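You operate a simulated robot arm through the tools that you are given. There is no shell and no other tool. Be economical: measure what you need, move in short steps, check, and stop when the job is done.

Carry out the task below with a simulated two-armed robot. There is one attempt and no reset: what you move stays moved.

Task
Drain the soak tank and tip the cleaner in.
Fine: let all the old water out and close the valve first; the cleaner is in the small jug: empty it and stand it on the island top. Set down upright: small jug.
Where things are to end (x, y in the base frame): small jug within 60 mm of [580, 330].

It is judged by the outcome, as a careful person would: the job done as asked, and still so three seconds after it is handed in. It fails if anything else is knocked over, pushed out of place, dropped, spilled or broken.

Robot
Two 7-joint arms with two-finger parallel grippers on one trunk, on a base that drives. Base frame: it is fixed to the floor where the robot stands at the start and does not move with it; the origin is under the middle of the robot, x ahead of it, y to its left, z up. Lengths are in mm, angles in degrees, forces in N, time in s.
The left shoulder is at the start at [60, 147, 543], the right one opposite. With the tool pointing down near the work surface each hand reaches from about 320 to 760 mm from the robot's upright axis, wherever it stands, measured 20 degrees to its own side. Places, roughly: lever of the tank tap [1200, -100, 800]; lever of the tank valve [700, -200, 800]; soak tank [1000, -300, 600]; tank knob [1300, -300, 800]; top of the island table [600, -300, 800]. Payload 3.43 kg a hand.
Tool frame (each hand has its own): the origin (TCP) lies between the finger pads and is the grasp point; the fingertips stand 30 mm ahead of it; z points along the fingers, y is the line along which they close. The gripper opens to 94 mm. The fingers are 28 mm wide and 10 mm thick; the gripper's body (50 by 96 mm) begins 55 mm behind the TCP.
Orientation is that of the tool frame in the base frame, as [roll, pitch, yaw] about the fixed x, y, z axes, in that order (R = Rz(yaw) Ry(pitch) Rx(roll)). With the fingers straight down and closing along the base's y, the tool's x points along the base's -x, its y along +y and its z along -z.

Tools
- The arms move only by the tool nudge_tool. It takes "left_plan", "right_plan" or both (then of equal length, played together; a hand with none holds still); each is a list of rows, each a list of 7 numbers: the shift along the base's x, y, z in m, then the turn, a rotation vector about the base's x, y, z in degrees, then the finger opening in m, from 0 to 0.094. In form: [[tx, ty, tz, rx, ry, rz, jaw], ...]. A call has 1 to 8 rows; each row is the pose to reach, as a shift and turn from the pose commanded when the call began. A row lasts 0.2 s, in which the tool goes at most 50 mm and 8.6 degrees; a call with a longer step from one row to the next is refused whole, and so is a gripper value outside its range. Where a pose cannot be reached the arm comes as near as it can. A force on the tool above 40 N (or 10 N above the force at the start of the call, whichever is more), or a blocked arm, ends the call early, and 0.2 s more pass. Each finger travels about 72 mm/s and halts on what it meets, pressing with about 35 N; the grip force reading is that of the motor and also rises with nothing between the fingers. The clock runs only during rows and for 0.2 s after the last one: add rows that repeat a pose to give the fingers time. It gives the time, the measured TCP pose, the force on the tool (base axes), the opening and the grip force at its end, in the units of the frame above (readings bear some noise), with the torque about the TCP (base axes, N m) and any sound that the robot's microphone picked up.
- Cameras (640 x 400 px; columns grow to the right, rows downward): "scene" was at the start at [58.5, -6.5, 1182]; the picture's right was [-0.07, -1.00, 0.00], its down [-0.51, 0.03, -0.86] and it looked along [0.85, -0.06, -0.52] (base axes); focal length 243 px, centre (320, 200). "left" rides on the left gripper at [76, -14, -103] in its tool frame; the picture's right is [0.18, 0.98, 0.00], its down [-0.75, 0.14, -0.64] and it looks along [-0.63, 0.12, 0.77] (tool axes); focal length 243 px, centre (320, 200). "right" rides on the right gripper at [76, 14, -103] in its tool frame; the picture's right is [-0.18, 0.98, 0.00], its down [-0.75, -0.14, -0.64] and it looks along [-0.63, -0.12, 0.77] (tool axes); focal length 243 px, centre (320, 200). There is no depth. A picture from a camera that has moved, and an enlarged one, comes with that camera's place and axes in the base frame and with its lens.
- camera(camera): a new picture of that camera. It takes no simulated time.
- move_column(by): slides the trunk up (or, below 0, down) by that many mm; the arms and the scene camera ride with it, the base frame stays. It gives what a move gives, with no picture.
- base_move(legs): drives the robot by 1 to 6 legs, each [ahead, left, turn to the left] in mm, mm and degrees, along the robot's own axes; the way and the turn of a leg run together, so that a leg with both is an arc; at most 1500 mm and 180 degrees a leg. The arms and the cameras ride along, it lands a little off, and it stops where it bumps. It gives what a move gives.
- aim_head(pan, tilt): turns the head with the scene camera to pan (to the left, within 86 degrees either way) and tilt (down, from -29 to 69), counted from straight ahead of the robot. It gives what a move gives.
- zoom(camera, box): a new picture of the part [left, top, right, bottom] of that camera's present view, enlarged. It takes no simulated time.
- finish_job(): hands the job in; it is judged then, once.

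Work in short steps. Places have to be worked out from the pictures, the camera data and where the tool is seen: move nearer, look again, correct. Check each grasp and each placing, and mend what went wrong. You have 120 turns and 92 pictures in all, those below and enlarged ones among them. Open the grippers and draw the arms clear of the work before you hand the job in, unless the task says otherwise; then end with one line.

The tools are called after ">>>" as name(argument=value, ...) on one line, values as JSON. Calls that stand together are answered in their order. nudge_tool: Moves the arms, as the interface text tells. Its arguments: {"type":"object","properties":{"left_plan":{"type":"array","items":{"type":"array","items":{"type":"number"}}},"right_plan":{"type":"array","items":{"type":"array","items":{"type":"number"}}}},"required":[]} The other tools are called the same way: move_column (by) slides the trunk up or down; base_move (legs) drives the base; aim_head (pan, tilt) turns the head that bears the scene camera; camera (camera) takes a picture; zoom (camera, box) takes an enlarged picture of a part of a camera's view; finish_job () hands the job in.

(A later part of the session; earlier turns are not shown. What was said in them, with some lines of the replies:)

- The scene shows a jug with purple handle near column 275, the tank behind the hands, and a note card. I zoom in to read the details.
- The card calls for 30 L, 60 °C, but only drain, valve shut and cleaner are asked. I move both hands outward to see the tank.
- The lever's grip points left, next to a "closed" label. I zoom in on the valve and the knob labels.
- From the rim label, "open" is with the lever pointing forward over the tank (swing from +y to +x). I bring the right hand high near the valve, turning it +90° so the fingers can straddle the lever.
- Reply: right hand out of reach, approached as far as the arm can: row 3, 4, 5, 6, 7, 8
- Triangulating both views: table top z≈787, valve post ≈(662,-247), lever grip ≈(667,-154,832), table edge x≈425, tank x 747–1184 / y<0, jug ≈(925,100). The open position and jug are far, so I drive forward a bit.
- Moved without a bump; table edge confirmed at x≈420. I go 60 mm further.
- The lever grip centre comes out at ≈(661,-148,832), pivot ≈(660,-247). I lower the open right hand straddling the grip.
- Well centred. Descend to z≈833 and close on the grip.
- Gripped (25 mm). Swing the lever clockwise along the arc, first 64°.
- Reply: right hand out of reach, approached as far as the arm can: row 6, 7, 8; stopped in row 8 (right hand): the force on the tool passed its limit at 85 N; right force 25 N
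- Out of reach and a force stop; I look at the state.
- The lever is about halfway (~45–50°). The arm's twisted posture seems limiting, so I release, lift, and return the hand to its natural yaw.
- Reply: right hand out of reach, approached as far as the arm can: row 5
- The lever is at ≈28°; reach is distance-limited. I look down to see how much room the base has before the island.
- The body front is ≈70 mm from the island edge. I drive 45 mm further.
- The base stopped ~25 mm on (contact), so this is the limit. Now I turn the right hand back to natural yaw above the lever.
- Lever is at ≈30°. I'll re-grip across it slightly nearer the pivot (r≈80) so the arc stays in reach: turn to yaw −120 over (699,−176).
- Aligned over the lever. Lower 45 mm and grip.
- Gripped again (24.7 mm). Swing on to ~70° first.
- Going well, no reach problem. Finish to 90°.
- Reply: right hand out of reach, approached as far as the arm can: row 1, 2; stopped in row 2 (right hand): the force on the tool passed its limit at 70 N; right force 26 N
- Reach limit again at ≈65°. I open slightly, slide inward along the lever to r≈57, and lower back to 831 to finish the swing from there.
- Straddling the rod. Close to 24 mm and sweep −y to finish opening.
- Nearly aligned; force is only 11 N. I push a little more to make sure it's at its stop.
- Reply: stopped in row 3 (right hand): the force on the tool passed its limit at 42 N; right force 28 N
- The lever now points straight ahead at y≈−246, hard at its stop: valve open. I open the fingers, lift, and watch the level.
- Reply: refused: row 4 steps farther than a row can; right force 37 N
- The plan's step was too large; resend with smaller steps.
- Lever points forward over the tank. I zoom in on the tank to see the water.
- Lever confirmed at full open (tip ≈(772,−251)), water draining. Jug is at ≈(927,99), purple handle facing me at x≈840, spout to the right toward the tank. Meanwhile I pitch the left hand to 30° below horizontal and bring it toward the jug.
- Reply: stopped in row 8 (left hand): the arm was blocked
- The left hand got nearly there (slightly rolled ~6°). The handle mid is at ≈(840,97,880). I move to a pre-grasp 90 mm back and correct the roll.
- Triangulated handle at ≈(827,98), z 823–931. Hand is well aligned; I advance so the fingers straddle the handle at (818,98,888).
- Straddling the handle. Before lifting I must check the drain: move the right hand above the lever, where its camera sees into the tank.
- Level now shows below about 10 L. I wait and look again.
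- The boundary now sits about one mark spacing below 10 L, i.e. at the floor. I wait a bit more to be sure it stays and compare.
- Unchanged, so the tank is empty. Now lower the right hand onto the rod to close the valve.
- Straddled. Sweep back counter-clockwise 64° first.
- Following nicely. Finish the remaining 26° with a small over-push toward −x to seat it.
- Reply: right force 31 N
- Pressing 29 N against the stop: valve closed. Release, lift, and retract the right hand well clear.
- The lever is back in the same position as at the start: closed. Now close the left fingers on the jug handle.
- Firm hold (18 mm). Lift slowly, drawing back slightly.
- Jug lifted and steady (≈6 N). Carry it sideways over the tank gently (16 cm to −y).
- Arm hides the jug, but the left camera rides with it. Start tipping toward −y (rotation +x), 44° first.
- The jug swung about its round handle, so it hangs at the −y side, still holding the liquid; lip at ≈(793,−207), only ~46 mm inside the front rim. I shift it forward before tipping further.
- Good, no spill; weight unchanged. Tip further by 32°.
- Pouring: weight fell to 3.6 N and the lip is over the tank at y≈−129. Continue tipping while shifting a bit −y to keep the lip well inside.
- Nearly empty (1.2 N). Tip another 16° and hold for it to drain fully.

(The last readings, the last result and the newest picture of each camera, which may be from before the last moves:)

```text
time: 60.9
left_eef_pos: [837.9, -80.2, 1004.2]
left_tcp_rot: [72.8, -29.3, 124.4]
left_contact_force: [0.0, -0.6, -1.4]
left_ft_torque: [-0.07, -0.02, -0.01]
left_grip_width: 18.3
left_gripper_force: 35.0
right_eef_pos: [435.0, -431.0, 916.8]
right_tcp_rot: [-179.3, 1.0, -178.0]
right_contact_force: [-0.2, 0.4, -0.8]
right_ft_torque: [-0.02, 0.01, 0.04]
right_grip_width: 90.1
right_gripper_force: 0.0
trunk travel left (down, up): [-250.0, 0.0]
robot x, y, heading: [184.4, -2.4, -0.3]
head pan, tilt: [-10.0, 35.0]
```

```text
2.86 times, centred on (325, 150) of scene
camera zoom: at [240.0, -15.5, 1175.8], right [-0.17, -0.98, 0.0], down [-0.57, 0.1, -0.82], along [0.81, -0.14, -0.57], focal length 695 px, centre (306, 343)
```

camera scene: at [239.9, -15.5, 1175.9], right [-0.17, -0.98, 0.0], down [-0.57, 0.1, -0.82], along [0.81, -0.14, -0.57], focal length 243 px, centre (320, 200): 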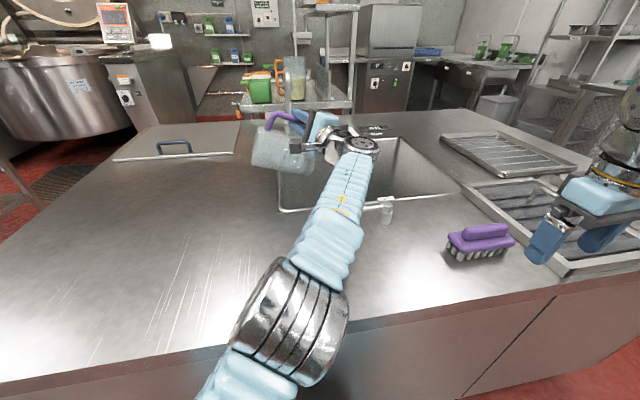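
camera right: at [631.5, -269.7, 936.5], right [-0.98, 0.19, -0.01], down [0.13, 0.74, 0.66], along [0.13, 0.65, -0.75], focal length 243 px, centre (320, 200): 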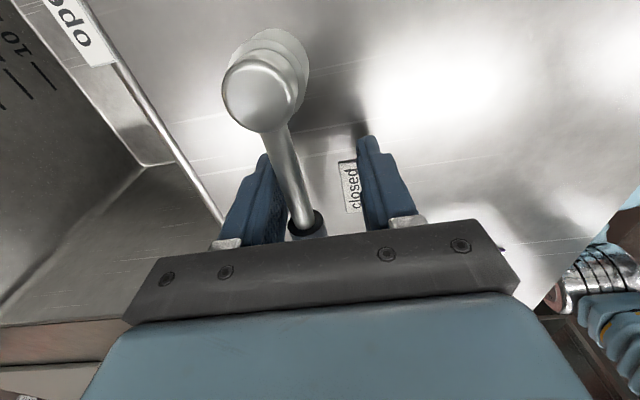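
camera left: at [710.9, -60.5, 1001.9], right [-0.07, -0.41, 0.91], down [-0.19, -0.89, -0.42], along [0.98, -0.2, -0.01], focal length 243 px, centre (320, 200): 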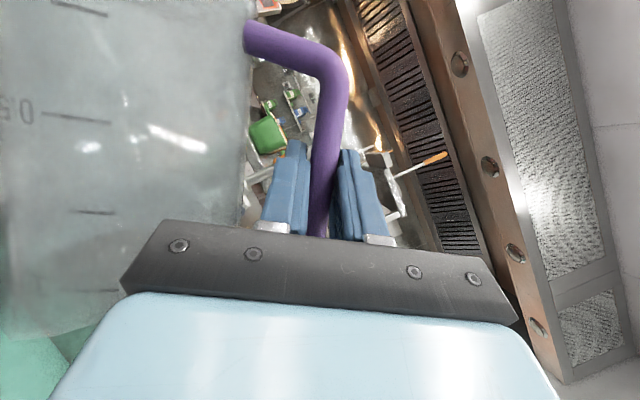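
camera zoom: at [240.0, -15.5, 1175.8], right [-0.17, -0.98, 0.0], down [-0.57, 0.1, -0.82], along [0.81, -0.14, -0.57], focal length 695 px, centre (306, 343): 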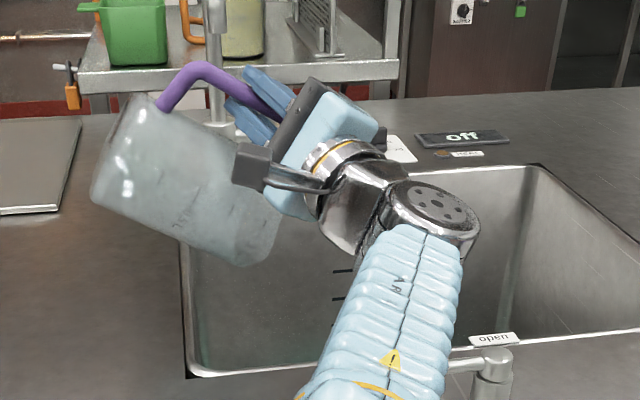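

Jug is empty and clear over the tank. Rotate it back upright over the tank.

>>> nudge_tool(left_plan=[[0, 0, 0, -7.5, 0, 0, 0.006], [0, 0, 0, -15, 0, 0, 0.006], [0, 0, 0, -22.5, 0, 0, 0.006], [0, 0, 0, -30, 0, 0, 0.006], [0, 0, 0, -37.5, 0, 0, 0.006], [0, 0, 0, -45, 0, 0, 0.006], [0, 0, 0, -52.5, 0, 0, 0.006], [0, 0, 0, -60, 0, 0, 0.006]])

>>> nudge_tool(left_plan=[[0, 0, 0, -7.5, 0, 0, 0.006], [0, 0, 0, -15, 0, 0, 0.006], [0, 0, 0, -22.5, 0, 0, 0.006], [0, 0, 0, -30, 0, 0, 0.006], [0, 0, 0, -37.5, 0, 0, 0.006], [0, 0, 0, -45, 0, 0, 0.006], [0, 0, 0, -52.5, 0, 0, 0.006], [0, 0, 0, -60, 0, 0, 0.006]])

>>> camera(camera="left")

>>> camera(camera="scene")

```text
time: 62.7
left_eef_pos: [839.0, -78.5, 1003.3]
left_tcp_rot: [104.8, 22.3, 122.2]
left_contact_force: [-0.8, 0.1, -0.6]
left_ft_torque: [0.03, 0.02, -0.01]
left_grip_width: 18.5
left_gripper_force: 34.8
right_eef_pos: [436.1, -430.4, 916.2]
right_tcp_rot: [-179.4, 1.1, -178.0]
right_contact_force: [-0.4, 1.3, 0.7]
right_ft_torque: [-0.02, 0.03, 0.0]
right_grip_width: 89.7
right_gripper_force: 0.1
trunk travel left (down, up): [-250.0, 0.0]
robot x, y, heading: [187.2, 3.5, -0.0]
head pan, tilt: [-10.0, 35.0]
```

```text
time: 64.5
left_eef_pos: [839.5, -81.1, 1004.4]
left_tcp_rot: [172.9, 60.2, 172.7]
left_contact_force: [0.0, -0.5, -0.8]
left_ft_torque: [0.09, -0.01, 0.03]
left_grip_width: 18.4
left_gripper_force: 35.4
left hand out of reach, approached as far as the arm can: row 2
right_eef_pos: [435.8, -431.3, 916.2]
right_tcp_rot: [-179.3, 1.0, -178.1]
right_contact_force: [-0.1, -0.3, -0.4]
right_ft_torque: [-0.01, 0.02, -0.01]
right_grip_width: 89.8
right_gripper_force: 0.1
trunk travel left (down, up): [-250.0, 0.0]
robot x, y, heading: [184.1, 4.1, -0.4]
head pan, tilt: [-10.0, 35.0]
```

```text
30 pictures are left
camera left: at [711.3, -90.7, 986.1], right [-0.07, 0.99, -0.1], down [-0.19, 0.09, 0.98], along [0.98, 0.09, 0.18], focal length 243 px, centre (320, 200)
```

left: 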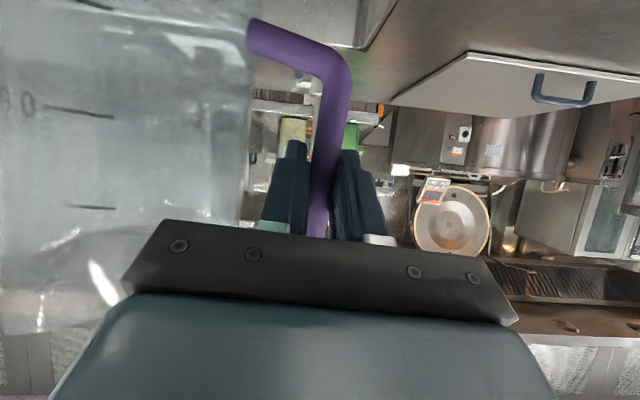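

```text
29 pictures are left
camera scene: at [240.0, -15.6, 1175.8], right [-0.17, -0.98, 0.0], down [-0.57, 0.1, -0.82], along [0.81, -0.14, -0.57], focal length 243 px, centre (320, 200)
```

scene: 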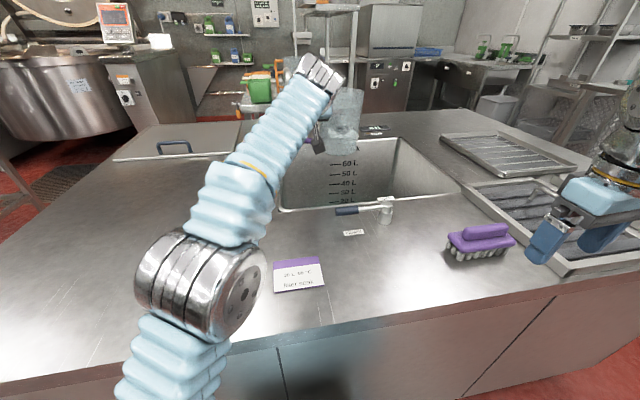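

Jug is upright again, now on the −y side of the hand (~70 mm). I move it left with the arm, off the tank, removing the last 4° of roll.

>>> nudge_tool(left_plan=[[0, 0.03, 0, -1, 0, 0, 0.006], [-0.005, 0.065, 0, -2, 0, 0, 0.006], [-0.01, 0.105, 0, -3, 0, 0, 0.006], [-0.015, 0.145, 0, -4, 0, 0, 0.006], [-0.02, 0.185, 0, -4, 0, 0, 0.006], [-0.025, 0.225, 0, -4, 0, 0, 0.006], [-0.03, 0.265, 0, -4, 0, 0, 0.006], [-0.035, 0.3, 0, -4, 0, 0, 0.006]])

>>> base_move(legs=[[-150, 0, 0]])

>>> camera(camera="scene")

```text
time: 66.3
left_eef_pos: [803.9, 218.9, 1001.7]
left_tcp_rot: [-179.3, 60.5, 179.4]
left_contact_force: [0.1, -0.3, -2.0]
left_ft_torque: [0.1, 0.06, -0.01]
left_grip_width: 18.5
left_gripper_force: 34.8
right_eef_pos: [436.3, -430.5, 915.5]
right_tcp_rot: [-179.4, 0.9, -178.1]
right_contact_force: [0.2, 0.3, 0.0]
right_ft_torque: [0.02, -0.03, 0.02]
right_grip_width: 89.8
right_gripper_force: 0.0
trunk travel left (down, up): [-250.0, 0.0]
robot x, y, heading: [178.7, 2.6, -0.1]
head pan, tilt: [-10.0, 35.0]
```

```text
time: 67.7
left_eef_pos: [656.9, 217.1, 1001.3]
left_tcp_rot: [-179.2, 60.5, 179.3]
left_contact_force: [0.6, 0.4, -2.1]
left_ft_torque: [0.1, 0.02, 0.03]
left_grip_width: 18.5
left_gripper_force: 34.7
right_eef_pos: [287.7, -430.4, 914.7]
right_tcp_rot: [-179.3, 0.9, -178.0]
right_contact_force: [0.2, 0.1, -1.1]
right_ft_torque: [0.03, 0.01, -0.01]
right_grip_width: 90.0
right_gripper_force: 0.1
trunk travel left (down, up): [-250.0, 0.0]
robot x, y, heading: [37.7, 3.3, -0.2]
head pan, tilt: [-10.0, 35.0]
```

```text
28 pictures are left
camera scene: at [92.3, -15.4, 1175.8], right [-0.18, -0.98, 0.0], down [-0.56, 0.1, -0.82], along [0.81, -0.14, -0.57], focal length 243 px, centre (320, 200)
```

scene: 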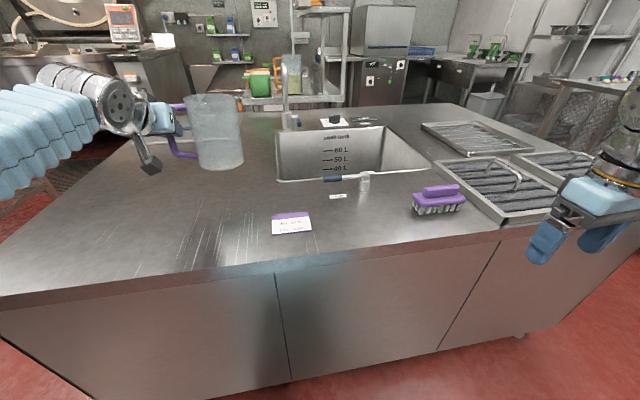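

Jug is empty, upright, with its body at the −y side. Shift the hand toward (583,403) so the jug comes over (580,330).

>>> nudge_tool(left_plan=[[-0.01, 0.03, 0, 0, 0, 0, 0.006], [-0.025, 0.065, 0, 0, 0, 0, 0.006], [-0.04, 0.1, 0, 0, 0, 0, 0.006], [-0.055, 0.135, -0.01, 0, 0, 0, 0.006], [-0.065, 0.165, -0.02, 0, 0, 0, 0.006], [-0.074, 0.186, -0.03, 0, 0, 0, 0.006], [-0.074, 0.186, -0.04, 0, 0, 0, 0.006]])

>>> aim_head(pan=25, tilt=35)

>>> camera(camera="scene")

```text
time: 69.3
left_eef_pos: [582.6, 403.0, 962.0]
left_tcp_rot: [-179.2, 60.6, 179.3]
left_contact_force: [0.8, 1.0, -1.7]
left_ft_torque: [0.1, 0.02, 0.01]
left_grip_width: 18.3
left_gripper_force: 35.1
right_eef_pos: [287.1, -431.7, 916.2]
right_tcp_rot: [-179.3, 1.1, -178.0]
right_contact_force: [0.1, -0.4, -0.4]
right_ft_torque: [0.03, 0.01, 0.02]
right_grip_width: 90.0
right_gripper_force: 0.0
trunk travel left (down, up): [-250.0, 0.0]
robot x, y, heading: [37.1, -2.3, -0.1]
head pan, tilt: [-10.0, 35.0]
```

```text
time: 70.3
left_eef_pos: [583.9, 402.8, 962.1]
left_tcp_rot: [-179.2, 60.5, 179.4]
left_contact_force: [0.1, -0.5, -1.3]
left_ft_torque: [0.09, 0.02, 0.01]
left_grip_width: 18.2
left_gripper_force: 34.9
right_eef_pos: [286.3, -430.5, 916.6]
right_tcp_rot: [-179.4, 1.0, -178.2]
right_contact_force: [0.2, 0.0, -0.2]
right_ft_torque: [0.0, -0.01, 0.0]
right_grip_width: 89.8
right_gripper_force: 0.1
trunk travel left (down, up): [-250.0, 0.0]
robot x, y, heading: [36.7, -2.0, 0.1]
head pan, tilt: [25.0, 35.0]
```

```text
27 pictures are left
camera scene: at [85.2, 37.1, 1175.9], right [0.42, -0.91, 0.0], down [-0.52, -0.24, -0.82], along [0.74, 0.34, -0.57], focal length 243 px, centre (320, 200)
```

scene: 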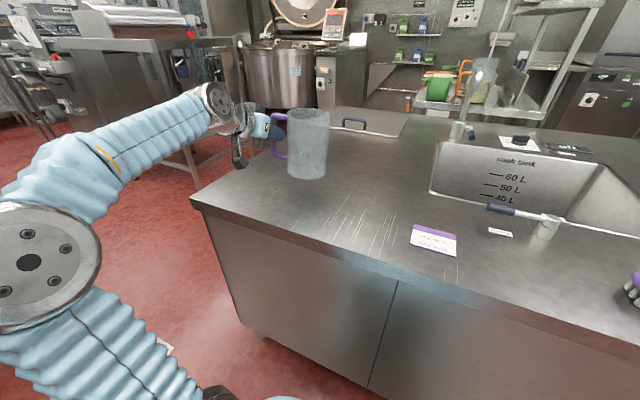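

Jug base projects to ≈(590,315), about right. I zoom to check it isn't leaning.

>>> zoom(camera="scene", box=[215, 80, 375, 200])

>>> camera(camera="left")

```text
3.33 times, centred on (295, 140) of scene
camera zoom: at [85.2, 37.1, 1175.9], right [0.42, -0.91, 0.0], down [-0.52, -0.24, -0.82], along [0.74, 0.34, -0.57], focal length 811 px, centre (403, 400)
```

zoom: 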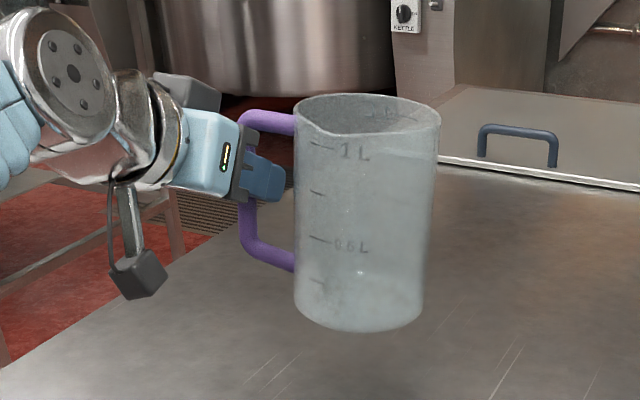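

```text
25 pictures are left
camera left: at [455.8, 391.3, 945.3], right [-0.07, 0.98, -0.17], down [-0.18, 0.15, 0.97], along [0.98, 0.1, 0.17], focal length 243 px, centre (320, 200)
```

left: 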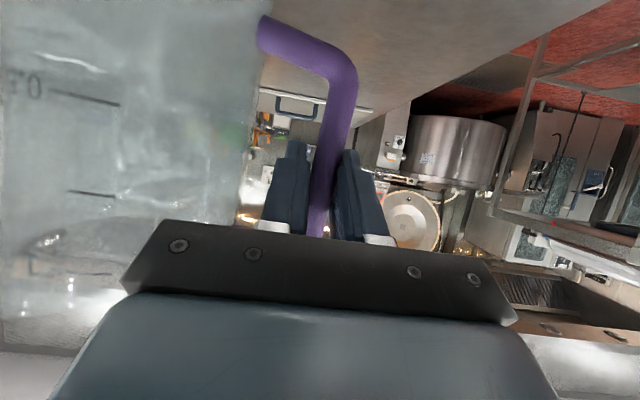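

Upright and empty. Lower to just above the table (TCP z≈892), then feel for contact.

>>> nudge_tool(left_plan=[[0, 0, -0.015, 0, 0, 0, 0.006], [0, 0, -0.03, 0, 0, 0, 0.006], [0, 0, -0.045, 0, 0, 0, 0.006], [0, 0, -0.058, 0, 0, 0, 0.006], [0, 0, -0.066, 0, 0, 0, 0.006], [0, 0, -0.07, 0, 0, 0, 0.006]])

>>> nudge_tool(left_plan=[[0, 0, -0.002, 0, 0, 0, 0.006], [0, 0, -0.004, 0, 0, 0, 0.006], [0, 0, -0.005, 0, 0, 0, 0.006]])

>>> zoom(camera="scene", box=[215, 90, 395, 225])

```text
time: 71.7
left_eef_pos: [581.5, 403.8, 892.7]
left_tcp_rot: [-179.2, 60.6, 179.4]
left_contact_force: [-0.3, 1.2, 3.4]
left_ft_torque: [-0.17, -0.24, 0.06]
left_grip_width: 18.1
left_gripper_force: 34.9
right_eef_pos: [286.9, -430.6, 916.1]
right_tcp_rot: [-179.3, 1.1, -178.2]
right_contact_force: [-0.3, -0.1, -0.2]
right_ft_torque: [0.03, 0.0, 0.02]
right_grip_width: 89.8
right_gripper_force: 0.0
trunk travel left (down, up): [-250.0, 0.0]
robot x, y, heading: [35.5, 3.7, -0.2]
head pan, tilt: [25.0, 35.0]
```

```text
time: 72.5
left_eef_pos: [582.0, 403.5, 886.6]
left_tcp_rot: [-179.2, 60.7, 179.4]
left_contact_force: [-1.3, 3.4, 9.3]
left_ft_torque: [-0.16, -0.36, 0.14]
left_grip_width: 18.5
left_gripper_force: 35.0
right_eef_pos: [284.9, -430.9, 916.1]
right_tcp_rot: [-179.3, 1.2, -178.0]
right_contact_force: [-0.2, 0.1, -0.3]
right_ft_torque: [-0.01, 0.0, 0.0]
right_grip_width: 90.3
right_gripper_force: 0.0
trunk travel left (down, up): [-250.0, 0.0]
robot x, y, heading: [36.7, -0.1, -0.5]
head pan, tilt: [25.0, 35.0]
```

```text
2.96 times, centred on (305, 158) of scene
camera zoom: at [84.4, 37.1, 1176.0], right [0.42, -0.91, 0.0], down [-0.52, -0.24, -0.82], along [0.74, 0.34, -0.57], focal length 721 px, centre (364, 326)
```

zoom: 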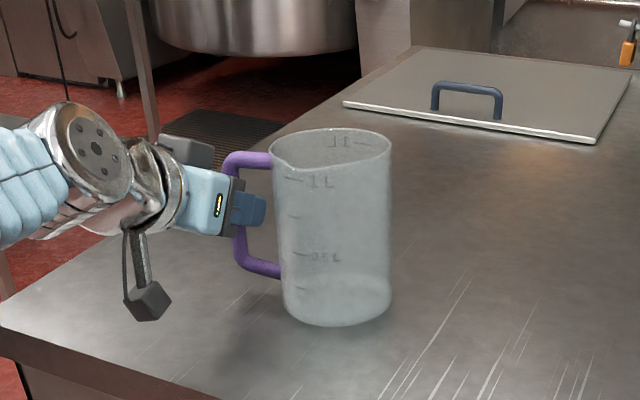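

Contact made (9 N). Jug centre estimates to ≈(610,308), ~37 mm off target; I lift 12 mm, shift (−28,+22) and set down again.

>>> nudge_tool(left_plan=[[0, 0, 0.012, 0, 0, 0, 0.006], [0, 0, 0.02, 0, 0, 0, 0.006], [-0.014, 0.011, 0.02, 0, 0, 0, 0.006], [-0.028, 0.022, 0.02, 0, 0, 0, 0.006], [-0.028, 0.022, 0.012, 0, 0, 0, 0.006], [-0.028, 0.022, 0.005, 0, 0, 0, 0.006], [-0.028, 0.022, 0.002, 0, 0, 0, 0.006]])

>>> zoom(camera="scene", box=[215, 90, 395, 225])

```text
time: 74.1
left_eef_pos: [553.7, 424.7, 889.8]
left_tcp_rot: [-179.2, 60.7, 179.4]
left_contact_force: [0.6, 2.2, 3.0]
left_ft_torque: [-0.17, -0.28, 0.06]
left_grip_width: 18.5
left_gripper_force: 35.0
right_eef_pos: [285.8, -430.1, 917.4]
right_tcp_rot: [-179.4, 1.1, -178.0]
right_contact_force: [0.2, -0.1, 0.7]
right_ft_torque: [0.03, 0.02, 0.0]
right_grip_width: 90.0
right_gripper_force: 0.1
trunk travel left (down, up): [-250.0, 0.0]
robot x, y, heading: [36.9, -4.7, -0.2]
head pan, tilt: [25.0, 35.0]
```

```text
2.96 times, centred on (305, 158) of scene
camera zoom: at [84.9, 37.0, 1176.0], right [0.42, -0.91, 0.0], down [-0.52, -0.24, -0.82], along [0.74, 0.34, -0.57], focal length 721 px, centre (364, 326)
```

zoom: 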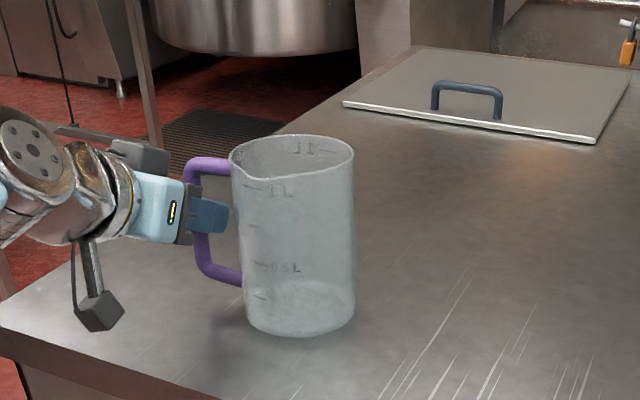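

Jug base now ≈(588,335). In light contact; open the fingers slowly.

>>> nudge_tool(left_plan=[[0, 0, -0.001, 0, 0, 0, 0.012], [0, 0, -0.001, 0, 0, 0, 0.02], [0, 0, -0.001, 0, 0, 0, 0.03], [0, 0, -0.001, 0, 0, 0, 0.045], [0, 0, -0.001, 0, 0, 0, 0.055], [0, 0, -0.001, 0, 0, 0, 0.055]])

>>> zoom(camera="scene", box=[215, 90, 395, 225])

>>> camera(camera="left")

```text
time: 75.5
left_eef_pos: [555.4, 425.0, 889.6]
left_tcp_rot: [-179.2, 60.4, 179.3]
left_contact_force: [0.5, 0.0, -0.3]
left_ft_torque: [-0.01, 0.0, -0.01]
left_grip_width: 55.1
left_gripper_force: 0.0
right_eef_pos: [286.6, -431.5, 916.3]
right_tcp_rot: [-179.3, 1.2, -178.0]
right_contact_force: [0.0, 0.7, -0.3]
right_ft_torque: [0.0, -0.04, 0.0]
right_grip_width: 89.8
right_gripper_force: 0.1
trunk travel left (down, up): [-250.0, 0.0]
robot x, y, heading: [31.8, 1.6, -0.1]
head pan, tilt: [25.0, 35.0]
```

```text
2.96 times, centred on (305, 158) of scene
camera zoom: at [85.1, 37.1, 1175.9], right [0.42, -0.91, 0.0], down [-0.52, -0.24, -0.82], along [0.74, 0.34, -0.57], focal length 721 px, centre (364, 326)
```

zoom: 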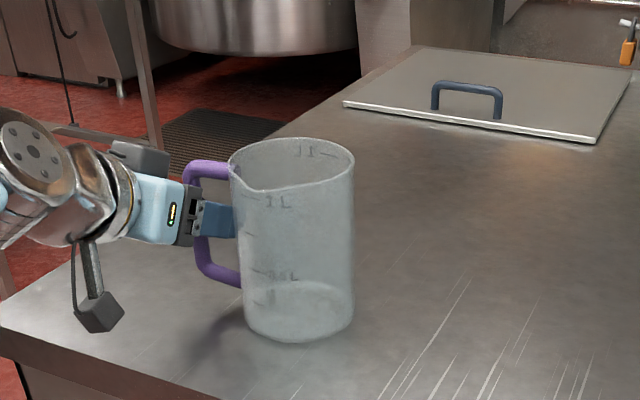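

```text
21 pictures are left
camera left: at [427.1, 414.1, 871.0], right [-0.07, 0.98, -0.17], down [-0.18, 0.15, 0.97], along [0.98, 0.1, 0.17], focal length 243 px, centre (320, 200)
```

left: 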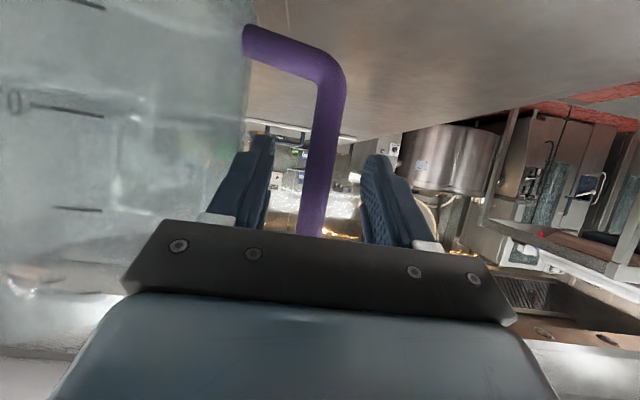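

The jug stands freely. Withdraw the left hand straight back (−x), then up.

>>> nudge_tool(left_plan=[[-0.015, 0, 0.003, 0, 0, 0, 0.055], [-0.03, 0, 0.006, 0, 0, 0, 0.055], [-0.045, 0, 0.01, 0, 0, 0, 0.055], [-0.06, 0, 0.015, 0, 0, 0, 0.055], [-0.08, 0, 0.025, 0, 0, 0, 0.055], [-0.1, 0, 0.04, 0, 0, 0, 0.055]])

>>> base_move(legs=[[-120, 0, 0]])

>>> camera(camera="scene")

```text
time: 76.9
left_eef_pos: [452.9, 425.7, 929.4]
left_tcp_rot: [-179.3, 60.6, 179.4]
left_contact_force: [0.4, 0.2, -1.1]
left_ft_torque: [0.02, 0.01, -0.01]
left_grip_width: 55.0
left_gripper_force: 0.1
right_eef_pos: [286.0, -430.5, 915.6]
right_tcp_rot: [-179.4, 1.1, -178.0]
right_contact_force: [-0.2, 0.0, 0.3]
right_ft_torque: [0.0, 0.03, -0.02]
right_grip_width: 90.0
right_gripper_force: 0.1
trunk travel left (down, up): [-250.0, 0.0]
robot x, y, heading: [37.6, -0.0, -0.1]
head pan, tilt: [25.0, 35.0]
```

```text
time: 78.1
left_eef_pos: [334.4, 425.7, 928.8]
left_tcp_rot: [-179.1, 60.5, 179.3]
left_contact_force: [0.6, 0.4, -0.5]
left_ft_torque: [-0.03, 0.02, 0.03]
left_grip_width: 55.2
left_gripper_force: 0.1
right_eef_pos: [165.3, -430.9, 916.5]
right_tcp_rot: [-179.2, 1.2, -178.3]
right_contact_force: [1.1, 0.3, -0.6]
right_ft_torque: [0.0, 0.0, 0.01]
right_grip_width: 90.2
right_gripper_force: 0.0
trunk travel left (down, up): [-250.0, 0.0]
robot x, y, heading: [-81.5, 0.2, -0.1]
head pan, tilt: [25.0, 35.0]
```

```text
20 pictures are left
camera scene: at [-34.5, 37.3, 1175.9], right [0.42, -0.91, 0.0], down [-0.52, -0.24, -0.82], along [0.74, 0.34, -0.57], focal length 243 px, centre (320, 200)
```

scene: 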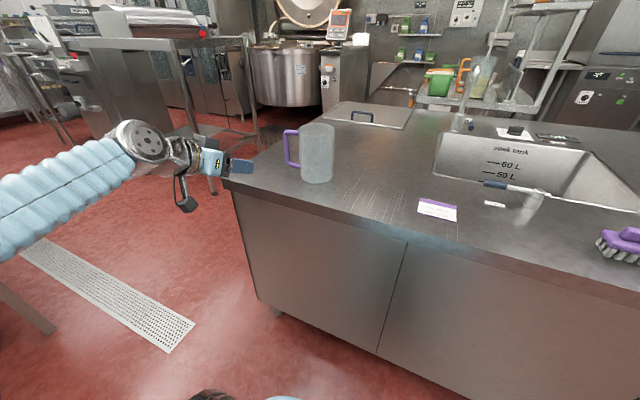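

Jug base computes to ≈(579,329), upright. Final zoom to check the valve and the counter.

>>> zoom(camera="scene", box=[270, 90, 640, 270])

```text
1.73 times, centred on (455, 180) of scene
camera zoom: at [-34.5, 37.3, 1175.9], right [0.42, -0.91, 0.0], down [-0.52, -0.24, -0.82], along [0.74, 0.34, -0.57], focal length 421 px, centre (86, 235)
```

zoom: 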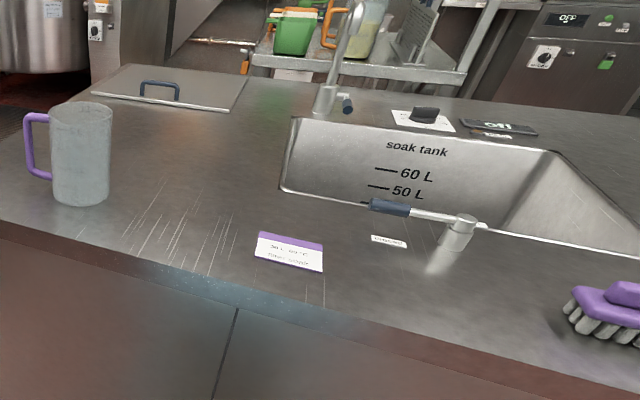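

Valve closed, counter clean, jug upright and empty at its place, hands clear. Handing in.

>>> finish_job()

```text
The job is handed in.
```

The soak tank is drained and its valve closed, the cleaner is tipped in, and the empty small jug stands upright on the island top at about [579, 329].
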